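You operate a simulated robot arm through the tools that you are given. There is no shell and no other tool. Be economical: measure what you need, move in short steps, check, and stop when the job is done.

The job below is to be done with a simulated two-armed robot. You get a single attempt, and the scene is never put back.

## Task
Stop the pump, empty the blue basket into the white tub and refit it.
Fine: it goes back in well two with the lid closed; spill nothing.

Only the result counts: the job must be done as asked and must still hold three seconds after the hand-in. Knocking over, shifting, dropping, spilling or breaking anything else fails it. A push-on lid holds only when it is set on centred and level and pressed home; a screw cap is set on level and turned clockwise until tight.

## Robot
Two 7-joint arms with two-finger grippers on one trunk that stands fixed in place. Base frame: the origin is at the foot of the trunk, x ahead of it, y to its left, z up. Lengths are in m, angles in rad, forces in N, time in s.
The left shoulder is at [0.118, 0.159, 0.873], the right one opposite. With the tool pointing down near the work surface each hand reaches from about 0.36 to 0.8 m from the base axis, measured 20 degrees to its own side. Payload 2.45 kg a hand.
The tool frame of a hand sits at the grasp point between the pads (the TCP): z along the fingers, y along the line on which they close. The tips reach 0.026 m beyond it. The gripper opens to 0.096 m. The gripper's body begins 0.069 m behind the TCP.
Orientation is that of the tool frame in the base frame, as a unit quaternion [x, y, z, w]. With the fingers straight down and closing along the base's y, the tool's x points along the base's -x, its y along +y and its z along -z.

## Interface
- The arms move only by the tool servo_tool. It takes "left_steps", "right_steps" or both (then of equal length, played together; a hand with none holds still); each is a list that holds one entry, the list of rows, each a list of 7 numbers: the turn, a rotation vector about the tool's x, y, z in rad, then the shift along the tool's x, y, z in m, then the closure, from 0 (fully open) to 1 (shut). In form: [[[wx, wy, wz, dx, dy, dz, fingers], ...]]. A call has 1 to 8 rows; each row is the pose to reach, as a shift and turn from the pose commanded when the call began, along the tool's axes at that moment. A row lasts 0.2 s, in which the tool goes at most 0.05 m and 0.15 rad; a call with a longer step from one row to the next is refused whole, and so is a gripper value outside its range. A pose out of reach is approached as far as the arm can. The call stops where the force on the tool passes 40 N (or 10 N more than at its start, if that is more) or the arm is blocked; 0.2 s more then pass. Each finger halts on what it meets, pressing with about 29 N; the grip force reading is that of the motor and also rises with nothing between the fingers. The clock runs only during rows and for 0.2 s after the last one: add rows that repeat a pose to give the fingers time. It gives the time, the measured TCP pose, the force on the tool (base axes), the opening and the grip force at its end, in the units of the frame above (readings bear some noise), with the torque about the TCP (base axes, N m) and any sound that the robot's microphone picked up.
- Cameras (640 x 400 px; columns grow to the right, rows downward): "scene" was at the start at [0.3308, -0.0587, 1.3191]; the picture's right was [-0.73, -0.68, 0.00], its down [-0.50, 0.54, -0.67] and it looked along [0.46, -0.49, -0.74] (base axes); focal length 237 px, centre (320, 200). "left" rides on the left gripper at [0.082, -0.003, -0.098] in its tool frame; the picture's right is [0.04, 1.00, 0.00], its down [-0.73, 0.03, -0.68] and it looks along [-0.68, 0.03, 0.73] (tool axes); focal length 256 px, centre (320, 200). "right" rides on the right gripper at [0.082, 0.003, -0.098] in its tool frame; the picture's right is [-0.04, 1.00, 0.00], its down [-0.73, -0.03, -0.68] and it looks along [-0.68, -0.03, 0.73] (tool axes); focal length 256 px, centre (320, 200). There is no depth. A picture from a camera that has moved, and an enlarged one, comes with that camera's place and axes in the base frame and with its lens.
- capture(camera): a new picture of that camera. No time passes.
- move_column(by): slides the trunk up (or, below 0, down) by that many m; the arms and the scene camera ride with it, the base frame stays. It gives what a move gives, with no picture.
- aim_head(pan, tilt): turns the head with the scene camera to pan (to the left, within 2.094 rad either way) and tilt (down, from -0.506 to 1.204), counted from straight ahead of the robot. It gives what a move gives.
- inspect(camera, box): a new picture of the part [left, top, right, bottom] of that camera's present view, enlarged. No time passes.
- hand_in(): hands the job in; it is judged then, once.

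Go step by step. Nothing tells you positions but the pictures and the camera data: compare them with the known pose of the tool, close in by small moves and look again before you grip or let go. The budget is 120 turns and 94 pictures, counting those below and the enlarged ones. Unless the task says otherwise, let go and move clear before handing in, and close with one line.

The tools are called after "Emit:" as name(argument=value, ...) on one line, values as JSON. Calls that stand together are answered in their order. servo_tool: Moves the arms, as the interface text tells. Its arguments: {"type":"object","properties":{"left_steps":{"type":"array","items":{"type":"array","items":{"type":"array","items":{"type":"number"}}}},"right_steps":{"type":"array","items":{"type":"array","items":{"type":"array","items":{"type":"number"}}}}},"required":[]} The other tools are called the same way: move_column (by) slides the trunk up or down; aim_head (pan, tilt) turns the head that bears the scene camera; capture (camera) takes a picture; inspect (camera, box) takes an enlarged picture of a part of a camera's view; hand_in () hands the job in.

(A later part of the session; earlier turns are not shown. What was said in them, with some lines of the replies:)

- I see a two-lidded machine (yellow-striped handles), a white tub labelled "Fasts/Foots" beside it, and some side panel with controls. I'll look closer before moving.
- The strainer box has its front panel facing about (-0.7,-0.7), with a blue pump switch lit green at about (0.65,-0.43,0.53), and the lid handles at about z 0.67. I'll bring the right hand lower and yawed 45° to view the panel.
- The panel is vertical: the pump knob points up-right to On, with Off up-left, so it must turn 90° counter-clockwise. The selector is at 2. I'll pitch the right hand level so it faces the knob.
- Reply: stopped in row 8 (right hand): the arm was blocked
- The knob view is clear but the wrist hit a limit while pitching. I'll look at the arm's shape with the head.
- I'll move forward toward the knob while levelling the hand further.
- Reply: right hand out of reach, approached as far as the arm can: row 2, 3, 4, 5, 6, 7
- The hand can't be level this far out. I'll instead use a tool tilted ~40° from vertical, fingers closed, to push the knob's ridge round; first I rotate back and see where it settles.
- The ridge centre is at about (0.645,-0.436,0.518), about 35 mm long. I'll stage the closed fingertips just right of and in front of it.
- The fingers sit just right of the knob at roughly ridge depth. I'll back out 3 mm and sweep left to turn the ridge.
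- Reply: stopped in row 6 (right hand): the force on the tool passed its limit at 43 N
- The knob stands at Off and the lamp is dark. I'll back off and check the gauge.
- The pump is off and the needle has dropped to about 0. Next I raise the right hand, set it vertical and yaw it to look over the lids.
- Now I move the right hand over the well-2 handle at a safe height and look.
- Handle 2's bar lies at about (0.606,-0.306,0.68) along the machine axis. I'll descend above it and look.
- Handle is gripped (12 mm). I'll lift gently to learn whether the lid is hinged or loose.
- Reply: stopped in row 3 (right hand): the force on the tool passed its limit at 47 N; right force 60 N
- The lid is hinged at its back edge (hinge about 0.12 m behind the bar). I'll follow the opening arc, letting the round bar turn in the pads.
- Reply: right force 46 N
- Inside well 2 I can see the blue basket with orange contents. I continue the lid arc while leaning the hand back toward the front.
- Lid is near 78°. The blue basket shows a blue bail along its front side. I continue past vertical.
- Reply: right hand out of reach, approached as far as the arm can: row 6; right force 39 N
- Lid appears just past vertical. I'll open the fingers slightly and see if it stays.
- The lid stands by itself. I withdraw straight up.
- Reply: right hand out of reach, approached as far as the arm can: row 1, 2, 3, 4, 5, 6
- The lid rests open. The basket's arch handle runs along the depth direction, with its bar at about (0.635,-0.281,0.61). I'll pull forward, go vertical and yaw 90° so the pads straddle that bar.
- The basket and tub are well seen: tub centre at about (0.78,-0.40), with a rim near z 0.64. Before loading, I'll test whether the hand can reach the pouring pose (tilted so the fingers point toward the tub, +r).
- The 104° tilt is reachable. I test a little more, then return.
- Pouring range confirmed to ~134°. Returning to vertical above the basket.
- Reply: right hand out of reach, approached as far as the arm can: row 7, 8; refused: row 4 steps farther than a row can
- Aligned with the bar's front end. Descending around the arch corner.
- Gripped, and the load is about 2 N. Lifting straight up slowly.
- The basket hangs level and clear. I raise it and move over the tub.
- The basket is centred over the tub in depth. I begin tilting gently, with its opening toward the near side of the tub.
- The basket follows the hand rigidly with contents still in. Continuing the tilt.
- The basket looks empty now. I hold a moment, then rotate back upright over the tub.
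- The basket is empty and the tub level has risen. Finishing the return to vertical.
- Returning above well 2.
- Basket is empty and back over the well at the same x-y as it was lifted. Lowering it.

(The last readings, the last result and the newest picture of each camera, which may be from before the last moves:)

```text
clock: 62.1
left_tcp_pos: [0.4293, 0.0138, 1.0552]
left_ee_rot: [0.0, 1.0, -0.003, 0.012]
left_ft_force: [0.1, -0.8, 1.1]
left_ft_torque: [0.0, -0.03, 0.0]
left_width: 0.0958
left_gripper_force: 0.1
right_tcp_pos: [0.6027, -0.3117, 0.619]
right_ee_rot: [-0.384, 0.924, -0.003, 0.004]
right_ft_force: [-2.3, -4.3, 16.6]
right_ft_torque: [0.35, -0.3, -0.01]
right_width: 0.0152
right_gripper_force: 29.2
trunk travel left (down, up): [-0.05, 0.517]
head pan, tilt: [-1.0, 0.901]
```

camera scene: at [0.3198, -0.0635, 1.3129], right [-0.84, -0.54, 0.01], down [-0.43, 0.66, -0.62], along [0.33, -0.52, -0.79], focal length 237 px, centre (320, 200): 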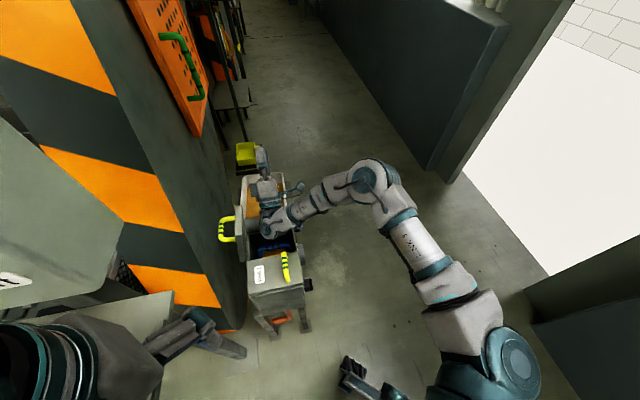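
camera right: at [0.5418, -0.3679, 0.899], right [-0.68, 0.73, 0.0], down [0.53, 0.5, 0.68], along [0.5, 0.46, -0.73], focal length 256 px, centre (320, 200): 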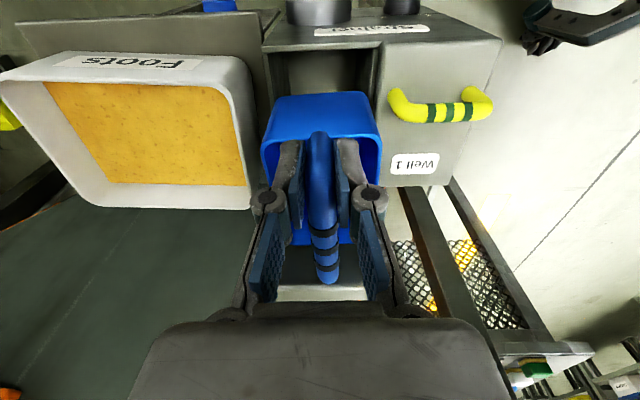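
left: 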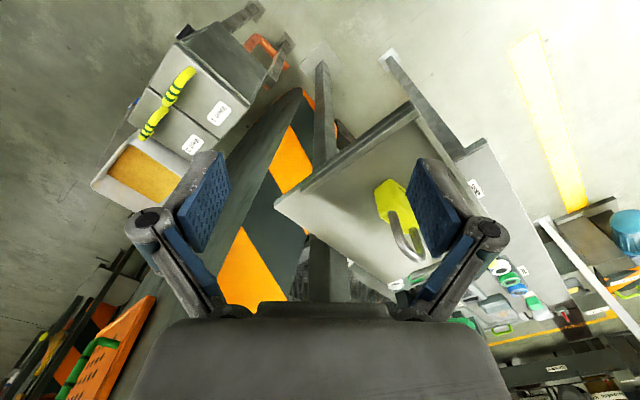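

Seated on the bottom (17 N contact at the original height). Release and withdraw up.

Emit:
servo_tool(right_steps=[[[0, 0, 0, 0, 0, -0.004, 0.9], [0, 0, 0, 0, 0, -0.006, 0.62], [0, 0, 0, 0, 0, -0.006, 0.6], [0, 0, 0, 0, 0, -0.03, 0.6], [0, 0, 0, 0, 0, -0.07, 0.6], [0, 0, 0, 0, 0, -0.115, 0.6], [0, 0, 0, 0, 0, -0.16, 0.6], [0, 0, 0, 0, 0, -0.2, 0.6]]])

Emit:
capture(camera="right")

Emit:
inspect(camera="scene", box=[225, 190, 325, 290])

```text
clock: 63.9
left_tcp_pos: [0.4299, 0.0156, 1.0525]
left_ee_rot: [0.0, 1.0, -0.004, 0.012]
left_ft_force: [0.4, -0.3, 0.1]
left_ft_torque: [0.02, 0.04, -0.01]
left_width: 0.0962
left_gripper_force: 0.1
right_tcp_pos: [0.5982, -0.312, 0.8181]
right_ee_rot: [-0.384, 0.923, -0.001, 0.002]
right_ft_force: [0.0, -0.2, 0.6]
right_ft_torque: [-0.02, -0.05, 0.02]
right_width: 0.0383
right_gripper_force: 0.1
trunk travel left (down, up): [-0.05, 0.517]
head pan, tilt: [-1.0, 0.901]
```

```text
28 pictures are left
camera right: at [0.5378, -0.3677, 0.9166], right [-0.68, 0.73, -0.01], down [0.53, 0.5, 0.68], along [0.5, 0.46, -0.73], focal length 256 px, centre (320, 200)
```

right: 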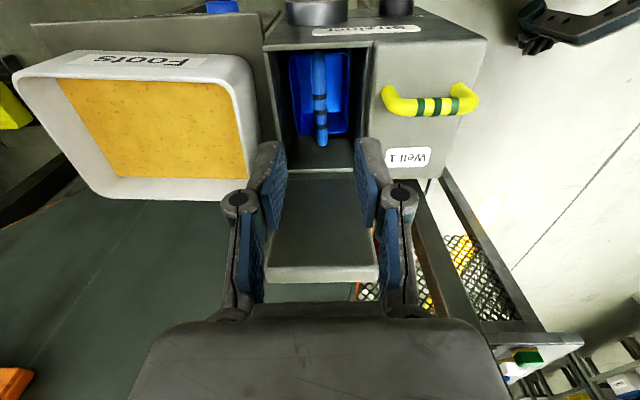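

```text
4.00 times, centred on (275, 240) of scene
camera zoom: at [0.3179, -0.0626, 1.3135], right [-0.84, -0.54, 0.0], down [-0.43, 0.66, -0.62], along [0.33, -0.52, -0.79], focal length 947 px, centre (500, 40)
```

zoom: 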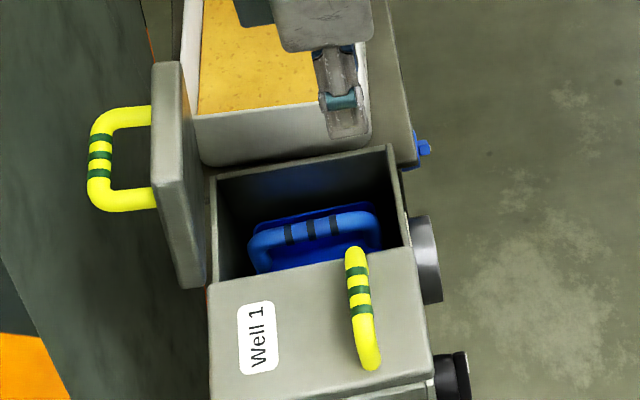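

The basket sits in well 2 as before. Next I close the lid: raise the column 0.1 m for reach, then yaw the hand back to grip the lid handle.

Emit:
move_column(by=0.1)

Emit:
servo_tool(right_steps=[[[0, 0, 0.14, 0, 0, 0, 0.3], [0, 0, 0.28, 0, 0, 0, 0], [0, 0, 0.42, 0, 0, 0, 0], [0, 0, 0.56, 0, 0, 0, 0], [0, 0, 0.7, 0, 0, 0, 0], [0, 0, 0.84, 0, 0, 0, 0], [0, 0, 0.98, 0, 0, 0, 0], [0, 0, 1.12, 0, 0, 0, 0]]])

Emit:
servo_tool(right_steps=[[[0, 0, 0.14, 0, 0, 0, 0], [0, 0, 0.28, 0, 0, 0, 0], [0, 0, 0.42, 0, 0, 0, 0], [0, 0, 0.45, 0, 0, 0, 0]]])

Emit:
capture(camera="right")

```text
clock: 65.3
left_tcp_pos: [0.432, 0.0141, 1.1504]
left_ee_rot: [-0.001, 1.0, -0.002, 0.01]
left_ft_force: [-0.4, 0.7, -0.5]
left_ft_torque: [0.02, -0.01, 0.02]
left_width: 0.0956
left_gripper_force: 0.0
right_tcp_pos: [0.603, -0.3136, 0.9121]
right_ee_rot: [-0.385, 0.923, -0.002, 0.002]
right_ft_force: [1.1, -0.3, 0.0]
right_ft_torque: [-0.02, 0.0, 0.01]
right_width: 0.0386
right_gripper_force: 0.1
trunk travel left (down, up): [-0.15, 0.417]
head pan, tilt: [-1.0, 0.901]
```

```text
clock: 67.1
left_tcp_pos: [0.4293, 0.0146, 1.1528]
left_ee_rot: [0.0, 1.0, -0.002, 0.01]
left_ft_force: [-1.2, 0.2, 0.3]
left_ft_torque: [-0.01, 0.03, 0.02]
left_width: 0.0959
left_gripper_force: 0.1
right_tcp_pos: [0.6014, -0.314, 0.9151]
right_ee_rot: [0.166, 0.986, 0.001, 0.002]
right_ft_force: [0.3, 0.1, 0.4]
right_ft_torque: [0.0, 0.0, -0.02]
right_width: 0.0958
right_gripper_force: 0.0
trunk travel left (down, up): [-0.15, 0.417]
head pan, tilt: [-1.0, 0.901]
```

```text
clock: 68.1
left_tcp_pos: [0.4296, 0.0153, 1.1527]
left_ee_rot: [0.0, 1.0, -0.002, 0.01]
left_ft_force: [0.8, -0.8, -0.3]
left_ft_torque: [-0.02, -0.05, -0.01]
left_width: 0.0961
left_gripper_force: 0.0
right_tcp_pos: [0.6025, -0.3129, 0.9143]
right_ee_rot: [0.382, 0.924, 0.0, 0.003]
right_ft_force: [-0.2, 0.2, -0.3]
right_ft_torque: [-0.03, 0.01, 0.01]
right_width: 0.096
right_gripper_force: 0.0
trunk travel left (down, up): [-0.15, 0.417]
head pan, tilt: [-1.0, 0.901]
```

```text
26 pictures are left
camera right: at [0.5456, -0.2536, 1.0132], right [0.73, 0.68, 0.0], down [0.49, -0.54, 0.68], along [0.47, -0.5, -0.73], focal length 256 px, centre (320, 200)
```

right: 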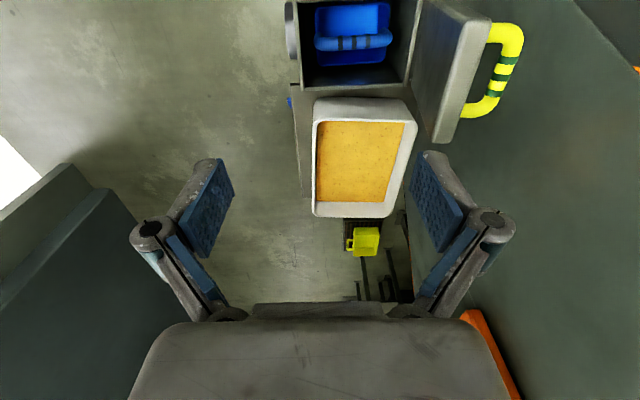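

The lid bar is at about (0.712,-0.197,0.775), the same as where I left it. I stage above it with the hand leaning parallel to the lid and fingers nearly closed.

Emit:
servo_tool(right_steps=[[[0.03, 0, 0, 0.006, 0.045, 0.0, 0.4], [0.06, 0, 0, 0.006, 0.09, 0.0, 0.78], [0.09, 0, 0, 0.006, 0.135, 0.0, 0.78], [0.12, 0, 0, 0.006, 0.172, 0.01, 0.78], [0.14, 0, 0, 0.006, 0.172, 0.045, 0.78], [0.14, 0, 0, 0.006, 0.172, 0.045, 0.78]]])

Emit:
capture(camera="right")

Emit:
inspect(camera="scene", box=[205, 150, 325, 320])

```text
clock: 69.5
left_tcp_pos: [0.4299, 0.0145, 1.1535]
left_ee_rot: [0.0, 1.0, -0.003, 0.011]
left_ft_force: [-0.9, -0.5, -0.2]
left_ft_torque: [0.01, -0.01, 0.0]
left_width: 0.0962
left_gripper_force: 0.0
right_tcp_pos: [0.6171, -0.2321, 0.8482]
right_ee_rot: [0.381, 0.922, -0.06, -0.021]
right_ft_force: [0.7, -1.0, 0.9]
right_ft_torque: [0.01, 0.0, 0.01]
right_width: 0.021
right_gripper_force: 0.0
right hand out of reach, approached as far as the arm can: row 2, 3, 4, 5, 6
trunk travel left (down, up): [-0.15, 0.417]
head pan, tilt: [-1.0, 0.901]
```

```text
25 pictures are left
camera right: at [0.569, -0.1636, 0.9469], right [0.73, 0.67, -0.12], down [0.56, -0.48, 0.68], along [0.4, -0.57, -0.72], focal length 256 px, centre (320, 200)
```

right: 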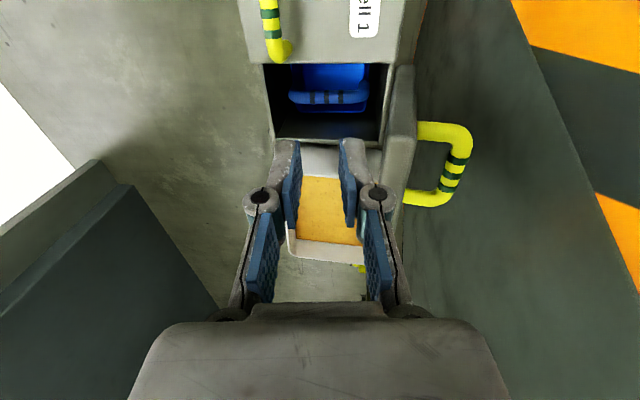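

```text
2.35 times, centred on (265, 235) of scene
camera zoom: at [0.1972, -0.0623, 1.442], right [-0.84, -0.54, 0.0], down [-0.43, 0.66, -0.62], along [0.33, -0.52, -0.79], focal length 557 px, centre (449, 118)
```

zoom: 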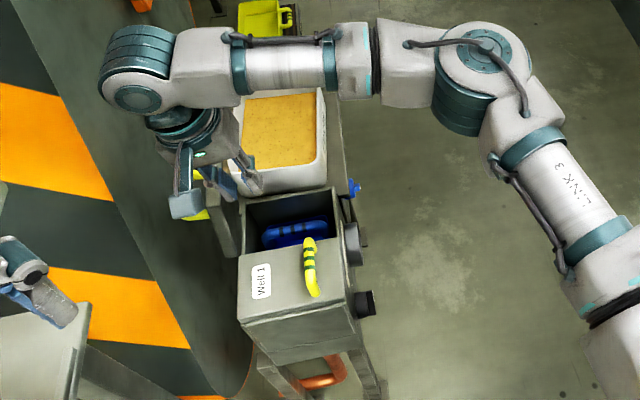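

Raising the column changed the posture for the worse (the hand fell short). I'll bring the hand back up front and lower the column again to the earlier, working configuration.

Emit:
servo_tool(right_steps=[[[0, 0, 0, 0, -0.01, -0.04, 0.7], [-0.06, 0, 0, -0.02, -0.04, -0.06, 0.7], [-0.12, 0, 0, -0.047, -0.073, -0.07, 0.7], [-0.12, 0, 0, -0.047, -0.073, -0.07, 0.7]]])

Emit:
move_column(by=-0.1)

Emit:
capture(camera="right")

```text
clock: 70.5
left_tcp_pos: [0.4317, 0.0141, 1.1521]
left_ee_rot: [0.0, 1.0, -0.002, 0.01]
left_ft_force: [-0.7, 0.4, -0.1]
left_ft_torque: [0.0, 0.03, 0.0]
left_width: 0.0961
left_gripper_force: 0.0
right_tcp_pos: [0.6079, -0.3101, 0.9291]
right_ee_rot: [0.381, 0.925, -0.009, -0.002]
right_ft_force: [0.2, -0.3, -0.2]
right_ft_torque: [0.01, -0.01, -0.01]
right_width: 0.0289
right_gripper_force: 0.1
right hand out of reach, approached as far as the arm can: row 1
trunk travel left (down, up): [-0.15, 0.417]
head pan, tilt: [-1.0, 0.901]
```

```text
clock: 71.8
left_tcp_pos: [0.4282, 0.0154, 1.0549]
left_ee_rot: [0.0, 1.0, -0.003, 0.013]
left_ft_force: [0.6, -0.4, -0.1]
left_ft_torque: [-0.02, -0.01, 0.04]
left_width: 0.0958
left_gripper_force: 0.0
right_tcp_pos: [0.6063, -0.3072, 0.8338]
right_ee_rot: [0.381, 0.925, -0.008, 0.0]
right_ft_force: [0.0, 0.0, 0.7]
right_ft_torque: [-0.08, 0.0, 0.0]
right_width: 0.0288
right_gripper_force: 0.1
trunk travel left (down, up): [-0.05, 0.517]
head pan, tilt: [-1.0, 0.901]
```

```text
23 pictures are left
camera right: at [0.5508, -0.2463, 0.9315], right [0.73, 0.68, -0.01], down [0.5, -0.53, 0.69], along [0.46, -0.51, -0.73], focal length 256 px, centre (320, 200)
```

right: 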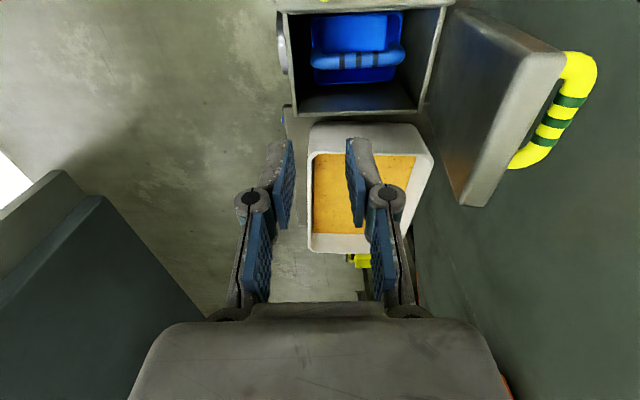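

Emit:
inspect(camera="scene", box=[215, 160, 315, 260])

```text
4.00 times, centred on (265, 210) of scene
camera zoom: at [0.3172, -0.0627, 1.3141], right [-0.84, -0.54, 0.0], down [-0.43, 0.66, -0.62], along [0.33, -0.52, -0.79], focal length 947 px, centre (540, 160)
```

zoom: 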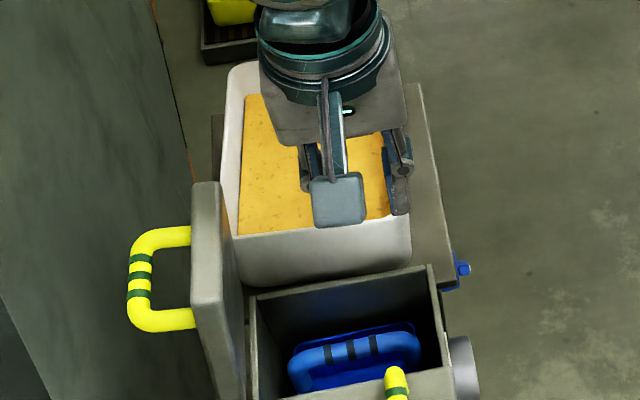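

Raising the trunk also shifts it back, so lowering should bring the shoulders forward. I'll lower by 0.05.

Emit:
move_column(by=-0.05)

Emit:
servo_tool(right_steps=[[[0, 0, 0, 0.0, 0, -0.03, 0.78], [0, 0, 0, 0.0, 0.0, -0.06, 0.78], [0, 0, 0, 0, 0.035, -0.08, 0.78], [0, 0, 0, 0, 0.075, -0.08, 0.78], [0, 0, 0, 0, 0.115, -0.08, 0.78], [0.0, 0, 0, 0.002, 0.155, -0.08, 0.78], [0.0, 0, 0, 0.002, 0.155, -0.08, 0.78]]])

Emit:
capture(camera="right")

```text
clock: 72.7
left_tcp_pos: [0.4451, 0.0179, 0.9819]
left_ee_rot: [-0.013, 1.0, 0.003, -0.023]
left_ft_force: [-0.7, -0.1, 0.5]
left_ft_torque: [0.03, -0.07, -0.05]
left_width: 0.0961
left_gripper_force: 0.0
right_tcp_pos: [0.6058, -0.3066, 0.783]
right_ee_rot: [0.381, 0.924, -0.008, 0.0]
right_ft_force: [1.0, 1.2, 1.0]
right_ft_torque: [0.05, 0.0, 0.01]
right_width: 0.0288
right_gripper_force: 0.0
trunk travel left (down, up): [0.0, 0.567]
head pan, tilt: [-1.0, 0.901]
```

```text
clock: 74.3
left_tcp_pos: [0.4461, 0.0187, 0.9813]
left_ee_rot: [-0.012, 1.0, 0.004, -0.023]
left_ft_force: [0.0, 0.6, 0.5]
left_ft_torque: [0.01, 0.0, 0.02]
left_width: 0.0961
left_gripper_force: 0.1
right_tcp_pos: [0.6594, -0.2328, 0.8424]
right_ee_rot: [0.381, 0.924, -0.01, -0.001]
right_ft_force: [-0.2, 0.2, 0.1]
right_ft_torque: [0.01, -0.02, -0.02]
right_width: 0.021
right_gripper_force: 0.0
right hand out of reach, approached as far as the arm can: row 5, 6, 7
trunk travel left (down, up): [0.0, 0.567]
head pan, tilt: [-1.0, 0.901]
```

```text
21 pictures are left
camera right: at [0.6048, -0.1714, 0.9421], right [0.73, 0.68, -0.02], down [0.5, -0.53, 0.68], along [0.46, -0.51, -0.73], focal length 256 px, centre (320, 200)
```

right: 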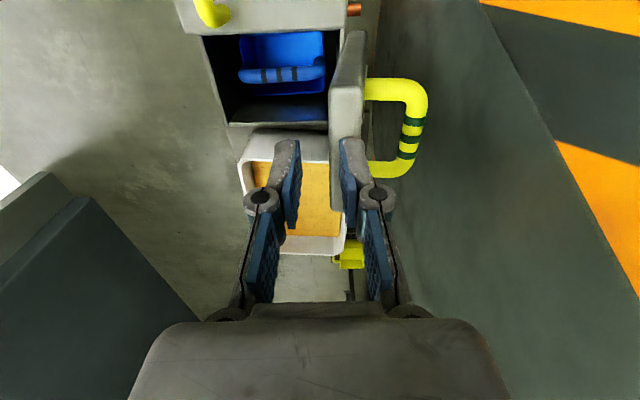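

The bar is out of reach from above, but the lid's free edge (n≈0.32, z≈0.81) isn't. I'll straddle that edge with half-open fingers and carry the lid down on the front finger.

Emit:
servo_tool(right_steps=[[[-0.1, 0, 0, 0, 0, -0.022, 0.78], [-0.2, 0, 0, 0, 0, -0.022, 0.48], [-0.2, 0, 0, 0, 0.009, -0.022, 0.48], [-0.2, 0, 0, 0, 0.0175, -0.022, 0.48], [-0.2, 0, 0, 0, 0.0175, -0.022, 0.48]]])

Emit:
capture(camera="right")

```text
clock: 75.5
left_tcp_pos: [0.4463, 0.0174, 0.9805]
left_ee_rot: [-0.011, 1.0, 0.004, -0.021]
left_ft_force: [0.0, -0.2, 0.3]
left_ft_torque: [-0.02, -0.01, -0.04]
left_width: 0.0959
left_gripper_force: 0.2
right_tcp_pos: [0.6725, -0.2215, 0.8652]
right_ee_rot: [0.379, 0.921, 0.084, 0.038]
right_ft_force: [0.7, 0.0, -0.6]
right_ft_torque: [0.01, 0.0, -0.02]
right_width: 0.0498
right_gripper_force: 0.2
trunk travel left (down, up): [0.0, 0.567]
head pan, tilt: [-1.0, 0.901]
```

```text
20 pictures are left
camera right: at [0.6041, -0.1748, 0.9626], right [0.72, 0.67, 0.18], down [0.41, -0.62, 0.67], along [0.56, -0.4, -0.72], focal length 256 px, centre (320, 200)
```

right: 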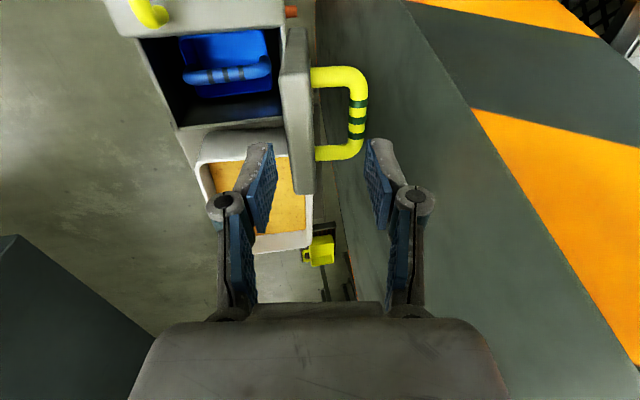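

Emit:
servo_tool(right_steps=[[[0, 0, 0, 0, -0.003, 0.016, 0.48], [0, 0, 0, 0, -0.006, 0.031, 0.48], [0, 0, 0, 0, -0.0085, 0.046, 0.48], [0, 0, 0, 0, -0.0085, 0.046, 0.48]]])

Emit:
capture(camera="right")

Emit:
inspect(camera="scene", box=[195, 120, 315, 270])

```text
clock: 76.5
left_tcp_pos: [0.4455, 0.0175, 0.9803]
left_ee_rot: [-0.01, 1.0, 0.005, -0.021]
left_ft_force: [-0.3, -0.3, -0.1]
left_ft_torque: [0.0, -0.03, -0.03]
left_width: 0.0963
left_gripper_force: 0.1
right_tcp_pos: [0.6728, -0.2217, 0.8162]
right_ee_rot: [0.379, 0.921, 0.084, 0.036]
right_ft_force: [-0.4, 0.2, 0.0]
right_ft_torque: [-0.01, -0.03, 0.04]
right_width: 0.0498
right_gripper_force: 0.1
trunk travel left (down, up): [0.0, 0.567]
head pan, tilt: [-1.0, 0.901]
```

```text
19 pictures are left
camera right: at [0.6048, -0.1742, 0.9157], right [0.72, 0.67, 0.18], down [0.41, -0.62, 0.67], along [0.56, -0.4, -0.72], focal length 256 px, centre (320, 200)
```

right: 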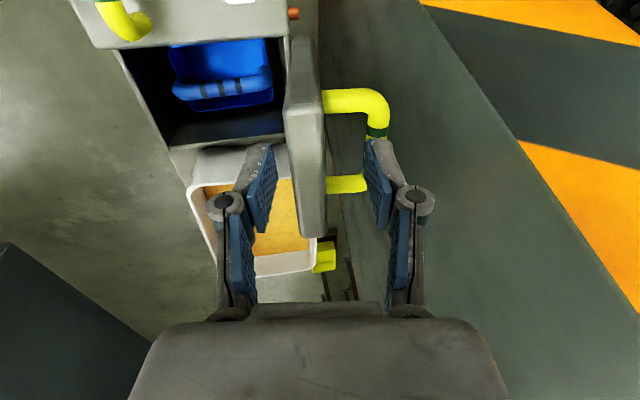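

```text
2.67 times, centred on (255, 195) of scene
camera zoom: at [0.3837, -0.0643, 1.241], right [-0.85, -0.52, 0.01], down [-0.41, 0.66, -0.63], along [0.33, -0.54, -0.78], focal length 631 px, centre (493, 213)
```

zoom: 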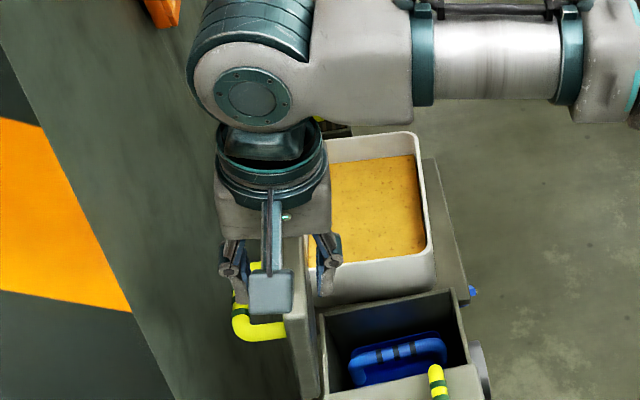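

The lid edge sits between the fingers. I narrow the gap slightly and carry the lid forward along its arc.

Emit:
servo_tool(right_steps=[[[0, 0, 0, 0, 0, 0, 0.6], [0, 0, 0, 0, 0, 0, 0.64], [-0.07, 0, 0, 0, -0.0105, -0.0007, 0.64], [-0.14, 0, 0, 0, -0.021, -0.0009, 0.64], [-0.21, 0, 0, 0, -0.0316, -0.0003, 0.64], [-0.28, 0, 0, 0, -0.0421, 0.0009, 0.64], [-0.35, 0, 0, 0, -0.0524, 0.003, 0.64], [-0.42, 0, 0, 0, -0.0626, 0.0055, 0.64]]])

Emit:
capture(camera="right")

Emit:
inspect(camera="scene", box=[195, 120, 315, 270])

```text
clock: 78.3
left_tcp_pos: [0.4439, 0.0168, 0.9823]
left_ee_rot: [-0.009, 1.0, 0.007, -0.019]
left_ft_force: [-0.6, 0.7, 0.1]
left_ft_torque: [-0.02, 0.02, -0.03]
left_width: 0.0961
left_gripper_force: 0.1
right_tcp_pos: [0.6315, -0.2659, 0.8019]
right_ee_rot: [0.364, 0.882, 0.275, 0.116]
right_ft_force: [1.0, -0.2, 0.1]
right_ft_torque: [0.02, 0.01, 0.02]
right_width: 0.0348
right_gripper_force: 0.0
trunk travel left (down, up): [0.0, 0.567]
head pan, tilt: [-1.0, 0.901]
```

```text
17 pictures are left
camera right: at [0.535, -0.2461, 0.8852], right [0.61, 0.56, 0.57], down [0.23, -0.81, 0.54], along [0.76, -0.2, -0.62], focal length 256 px, centre (320, 200)
```

right: 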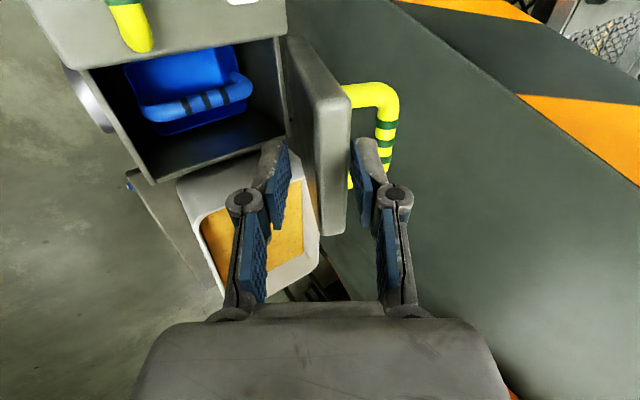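

```text
2.67 times, centred on (255, 195) of scene
camera zoom: at [0.3832, -0.0665, 1.2419], right [-0.85, -0.52, 0.0], down [-0.4, 0.66, -0.64], along [0.33, -0.55, -0.77], focal length 631 px, centre (493, 213)
```

zoom: 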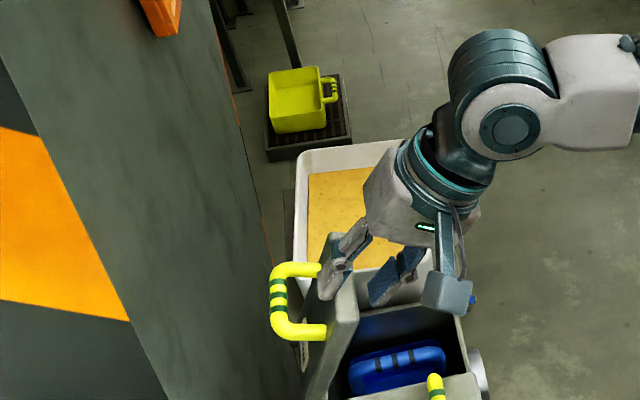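

The lid follows nicely. Continuing the arc downward.

Emit:
servo_tool(right_steps=[[[-0.07, 0, 0, 0, -0.0105, -0.0009, 0.64], [-0.14, 0, 0, 0, -0.021, -0.0012, 0.64], [-0.21, 0, 0, 0, -0.0315, -0.0006, 0.64], [-0.28, 0, 0, 0, -0.042, 0.0005, 0.64], [-0.35, 0, 0, 0, -0.0524, 0.0025, 0.64], [-0.42, 0, 0, 0, -0.0626, 0.0051, 0.64], [-0.49, 0, 0, 0, -0.0726, 0.0085, 0.64], [-0.56, 0, 0, 0, -0.0823, 0.0125, 0.64]]])

Emit:
inspect(camera="scene", box=[195, 120, 345, 290])

Emit:
capture(camera="right")

```text
clock: 80.1
left_tcp_pos: [0.4444, 0.0166, 0.9824]
left_ee_rot: [-0.012, 1.0, 0.01, -0.016]
left_ft_force: [0.8, 0.1, -0.6]
left_ft_torque: [0.0, 0.01, 0.01]
left_width: 0.0961
left_gripper_force: 0.1
right_tcp_pos: [0.5907, -0.3077, 0.7439]
right_ee_rot: [0.317, 0.773, 0.507, 0.212]
right_ft_force: [0.3, -0.1, 0.1]
right_ft_torque: [-0.01, -0.04, -0.03]
right_width: 0.0344
right_gripper_force: 0.2
trunk travel left (down, up): [0.0, 0.567]
head pan, tilt: [-1.0, 0.901]
```

```text
2.35 times, centred on (270, 205) of scene
camera zoom: at [0.3829, -0.0673, 1.2427], right [-0.86, -0.52, 0.0], down [-0.4, 0.65, -0.65], along [0.33, -0.55, -0.76], focal length 557 px, centre (438, 188)
```

zoom: 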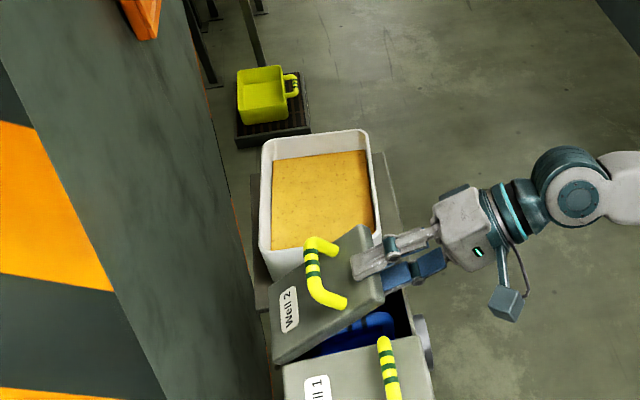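

```text
14 pictures are left
camera right: at [0.469, -0.314, 0.7862], right [0.3, 0.25, 0.92], down [0.07, -0.97, 0.24], along [0.95, -0.01, -0.31], focal length 256 px, centre (320, 200)
```

right: 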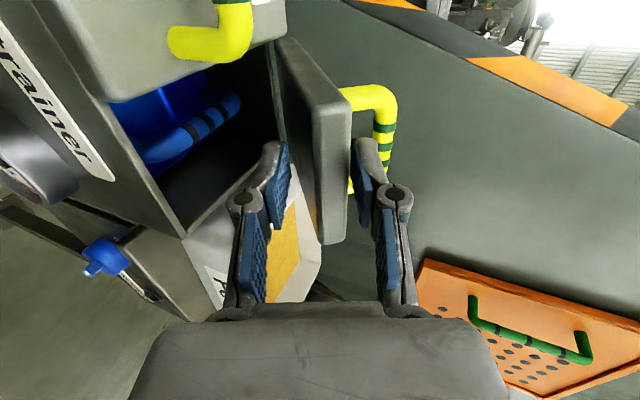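

Lid is about 40° open with no load on the hand. I bring it to ~25° and slide the fingers out backward.

Emit:
servo_tool(right_steps=[[[-0.06, 0, 0, 0, -0.009, -0.0006, 0.64], [-0.12, 0, 0, 0, -0.018, -0.001, 0.64], [-0.18, 0, 0, 0, -0.0279, -0.0011, 0.64], [-0.18, 0, 0, 0, -0.0279, -0.0011, 0.6], [-0.18, 0, 0, 0, -0.033, -0.03, 0.6], [-0.18, 0, 0, 0, -0.038, -0.058, 0.6], [-0.18, 0, 0, 0, -0.042, -0.08, 0.6]]])

Emit:
inspect(camera="scene", box=[195, 120, 345, 290])

```text
clock: 81.7
left_tcp_pos: [0.4456, 0.0188, 0.9824]
left_ee_rot: [-0.016, 1.0, 0.016, -0.011]
left_ft_force: [-0.2, 0.0, 0.3]
left_ft_torque: [-0.01, 0.02, 0.02]
left_width: 0.0961
left_gripper_force: 0.0
right_tcp_pos: [0.5247, -0.371, 0.7365]
right_ee_rot: [0.297, 0.724, 0.574, 0.24]
right_ft_force: [0.5, 0.3, 0.2]
right_ft_torque: [-0.01, 0.03, 0.0]
right_width: 0.0383
right_gripper_force: 0.1
trunk travel left (down, up): [0.0, 0.567]
head pan, tilt: [-1.0, 0.901]
```

```text
2.35 times, centred on (270, 205) of scene
camera zoom: at [0.3816, -0.068, 1.2438], right [-0.86, -0.51, 0.0], down [-0.39, 0.65, -0.65], along [0.33, -0.56, -0.76], focal length 557 px, centre (438, 188)
```

zoom: 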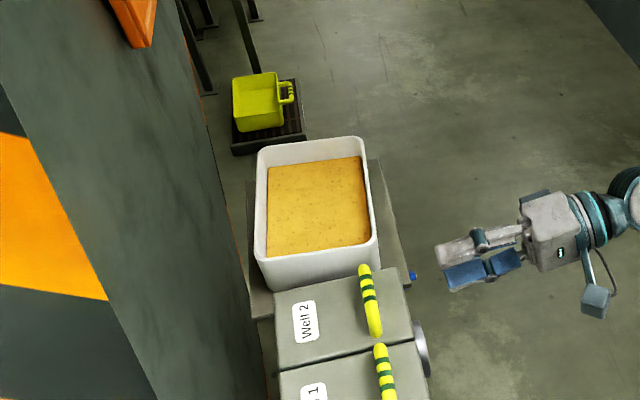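

The lid has dropped shut. I'll raise the hand upright and check that it's flush, then press it lightly.

Emit:
servo_tool(right_steps=[[[0.15, 0, 0, 0, 0.03, -0.01, 0.8], [0.3, 0, 0, 0, 0.06, -0.01, 1], [0.45, 0, 0, 0, 0.09, -0.01, 1], [0.6, 0, 0, 0, 0.11, -0.01, 1], [0.75, 0, 0, 0, 0.11, -0.01, 1], [0.9, 0, 0, 0, 0.11, -0.01, 1], [1.05, 0, 0, 0, 0.11, -0.01, 1], [1.2, 0, 0, 0, 0.11, -0.01, 1]]])

Emit:
capture(camera="right")

Emit:
inspect(camera="scene", box=[235, 180, 335, 320])

```text
clock: 83.5
left_tcp_pos: [0.4444, 0.0198, 0.9831]
left_ee_rot: [-0.015, 1.0, 0.015, -0.01]
left_ft_force: [-0.3, -0.4, 0.1]
left_ft_torque: [0.0, 0.0, 0.0]
left_width: 0.096
left_gripper_force: 0.0
right_tcp_pos: [0.5361, -0.3597, 0.846]
right_ee_rot: [0.38, 0.922, 0.064, 0.029]
right_ft_force: [0.5, 0.5, -0.5]
right_ft_torque: [0.0, 0.0, 0.0]
right_width: 0.0002
right_gripper_force: 28.5
trunk travel left (down, up): [0.0, 0.567]
head pan, tilt: [-1.0, 0.901]
```

```text
12 pictures are left
camera right: at [0.4697, -0.3095, 0.9454], right [0.73, 0.67, 0.14], down [0.43, -0.6, 0.67], along [0.54, -0.43, -0.73], focal length 256 px, centre (320, 200)
```

right: 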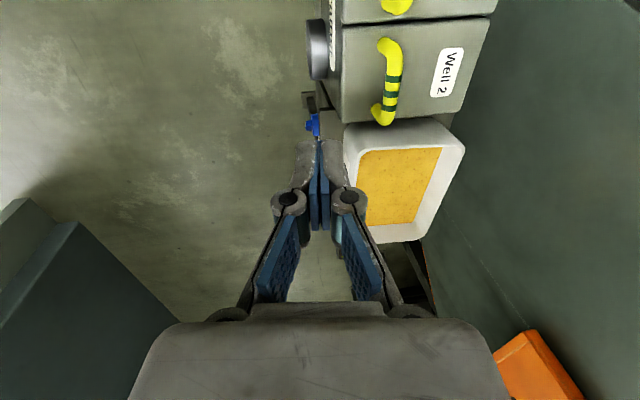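

```text
2.86 times, centred on (285, 250) of scene
camera zoom: at [0.3831, -0.0669, 1.2449], right [-0.86, -0.5, 0.01], down [-0.38, 0.64, -0.67], along [0.33, -0.58, -0.74], focal length 676 px, centre (420, 57)
```

zoom: 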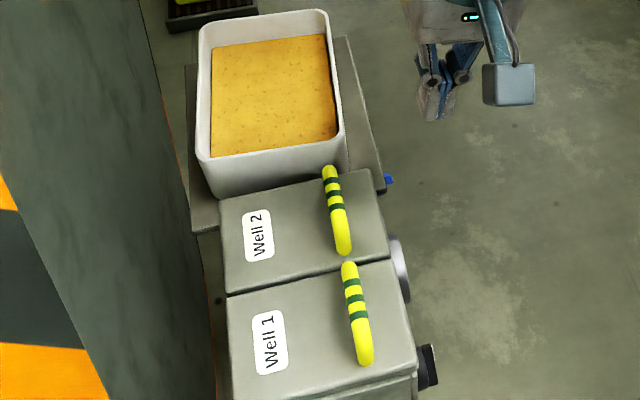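

The lid sits flush. I'll press down lightly on the handle with closed fingers to be sure it is home.

Emit:
servo_tool(right_steps=[[[0.07, 0, 0, -0.003, 0.03, 0.005, 1], [0.14, 0, 0, -0.007, 0.06, 0.015, 1], [0.14, 0, 0, -0.007, 0.086, 0.03, 1], [0.14, 0, 0, -0.007, 0.08, 0.07, 1], [0.14, 0, 0, -0.007, 0.0735, 0.11, 1], [0.14, 0, 0, -0.007, 0.0735, 0.11, 1]]])

Emit:
capture(camera="right")

```text
clock: 84.9
left_tcp_pos: [0.4434, 0.0195, 0.9838]
left_ee_rot: [-0.015, 1.0, 0.015, -0.009]
left_ft_force: [0.0, 0.4, 0.6]
left_ft_torque: [-0.02, 0.0, 0.02]
left_width: 0.0961
left_gripper_force: 0.1
right_tcp_pos: [0.6017, -0.3017, 0.7492]
right_ee_rot: [0.381, 0.924, 0.0, 0.004]
right_ft_force: [0.6, 0.0, 0.2]
right_ft_torque: [-0.01, 0.02, 0.01]
right_width: 0.0003
right_gripper_force: 28.1
trunk travel left (down, up): [0.0, 0.567]
head pan, tilt: [-1.0, 0.901]
```

```text
10 pictures are left
camera right: at [0.5459, -0.2413, 0.8481], right [0.73, 0.68, 0.0], down [0.5, -0.54, 0.68], along [0.47, -0.5, -0.73], focal length 256 px, centre (320, 200)
```

right: 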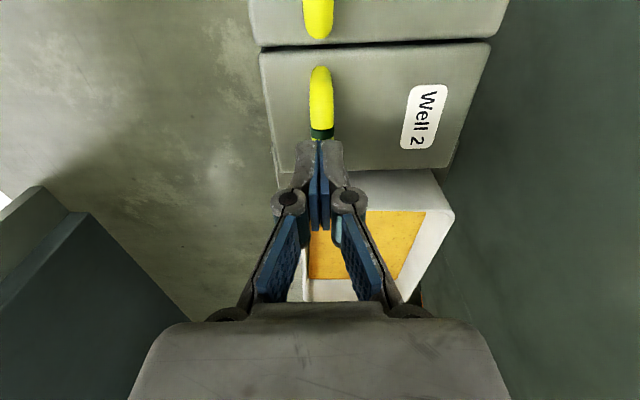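

Emit:
servo_tool(right_steps=[[[0, 0, 0, 0, 0, 0.02, 1], [0, 0, 0, 0, 0, 0.032, 1], [0, 0, 0, 0, 0, 0.037, 1], [0, 0, 0, 0, 0, 0.041, 1], [0, 0, 0, 0, 0, 0.044, 1]]])

```text
clock: 85.5
left_tcp_pos: [0.4381, 0.0194, 0.9851]
left_ee_rot: [-0.016, 1.0, 0.016, -0.008]
left_ft_force: [0.2, 1.1, -0.4]
left_ft_torque: [0.0, 0.02, 0.03]
left_width: 0.0956
left_gripper_force: 0.1
right_tcp_pos: [0.6003, -0.301, 0.7315]
right_ee_rot: [0.381, 0.924, 0.006, 0.013]
right_ft_force: [-12.0, -3.9, 21.5]
right_ft_torque: [0.11, 0.44, 0.1]
right_width: 0.0
right_gripper_force: 28.1
trunk travel left (down, up): [0.0, 0.567]
head pan, tilt: [-1.0, 0.901]
stopped in row 3 (right hand): the force on the tool passed its limit at 51 N (the readings are from after the stop); the commanded pose is now the measured one
```

Firm contact (the lid doesn't yield). I retreat up and inspect the seam from the side.

Emit:
servo_tool(right_steps=[[[0, 0, 0, 0, 0, -0.03, 1], [0, 0, 0, 0, -0.03, -0.07, 1], [0, 0, 0, 0, -0.07, -0.1, 0.5], [0, 0, 0, 0, -0.11, -0.12, 0], [0, 0, 0, 0, -0.15, -0.13, 0], [0, 0, 0, 0, -0.19, -0.13, 0]]])

Emit:
inspect(camera="scene", box=[245, 205, 325, 275])

Emit:
inspect(camera="right", box=[300, 0, 560, 180])

```text
clock: 86.9
left_tcp_pos: [0.4399, 0.0166, 0.9826]
left_ee_rot: [-0.016, 1.0, 0.016, -0.01]
left_ft_force: [0.0, 0.0, 0.4]
left_ft_torque: [-0.01, 0.0, 0.02]
left_width: 0.0959
left_gripper_force: 0.0
right_tcp_pos: [0.4612, -0.4358, 0.8555]
right_ee_rot: [0.381, 0.925, 0.006, 0.012]
right_ft_force: [-0.1, 0.6, 0.9]
right_ft_torque: [0.01, -0.02, 0.0]
right_width: 0.0959
right_gripper_force: 0.0
trunk travel left (down, up): [0.0, 0.567]
head pan, tilt: [-1.0, 0.901]
```

```text
5.71 times, centred on (285, 240) of scene
camera zoom: at [0.3808, -0.0704, 1.2455], right [-0.87, -0.49, 0.0], down [-0.37, 0.65, -0.67], along [0.33, -0.58, -0.74], focal length 1353 px, centre (520, -29)
```

zoom: 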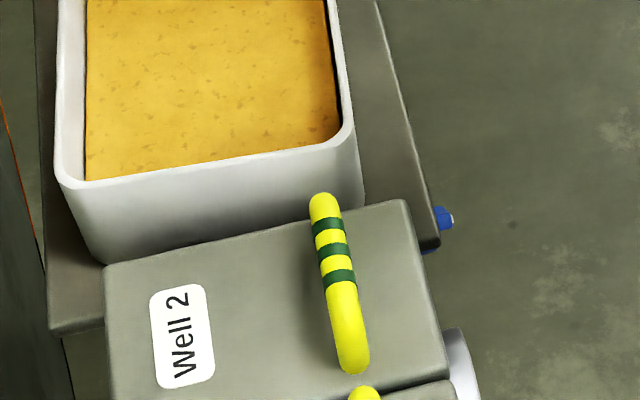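

```text
2.22 times, centred on (430, 90) of right
camera zoom: at [0.4025, -0.3772, 0.9537], right [0.73, 0.68, 0.02], down [0.48, -0.54, 0.69], along [0.48, -0.5, -0.72], focal length 569 px, centre (76, 444)
```

zoom: 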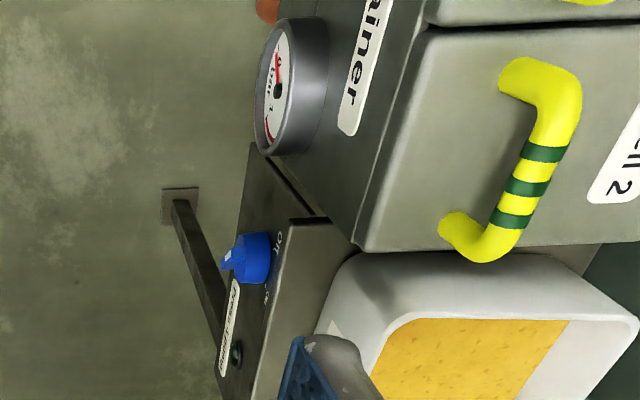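

Lid 2 is flush with lid 1, the knob is at Off, the gauge reads zero, and both hands are clear. Handing in.

Emit:
hand_in()

```text
The job is handed in.
```

The pump is stopped, the blue basket was emptied into the white tub and is back in well two, and the lid is closed. I saw no spill in the pictures.
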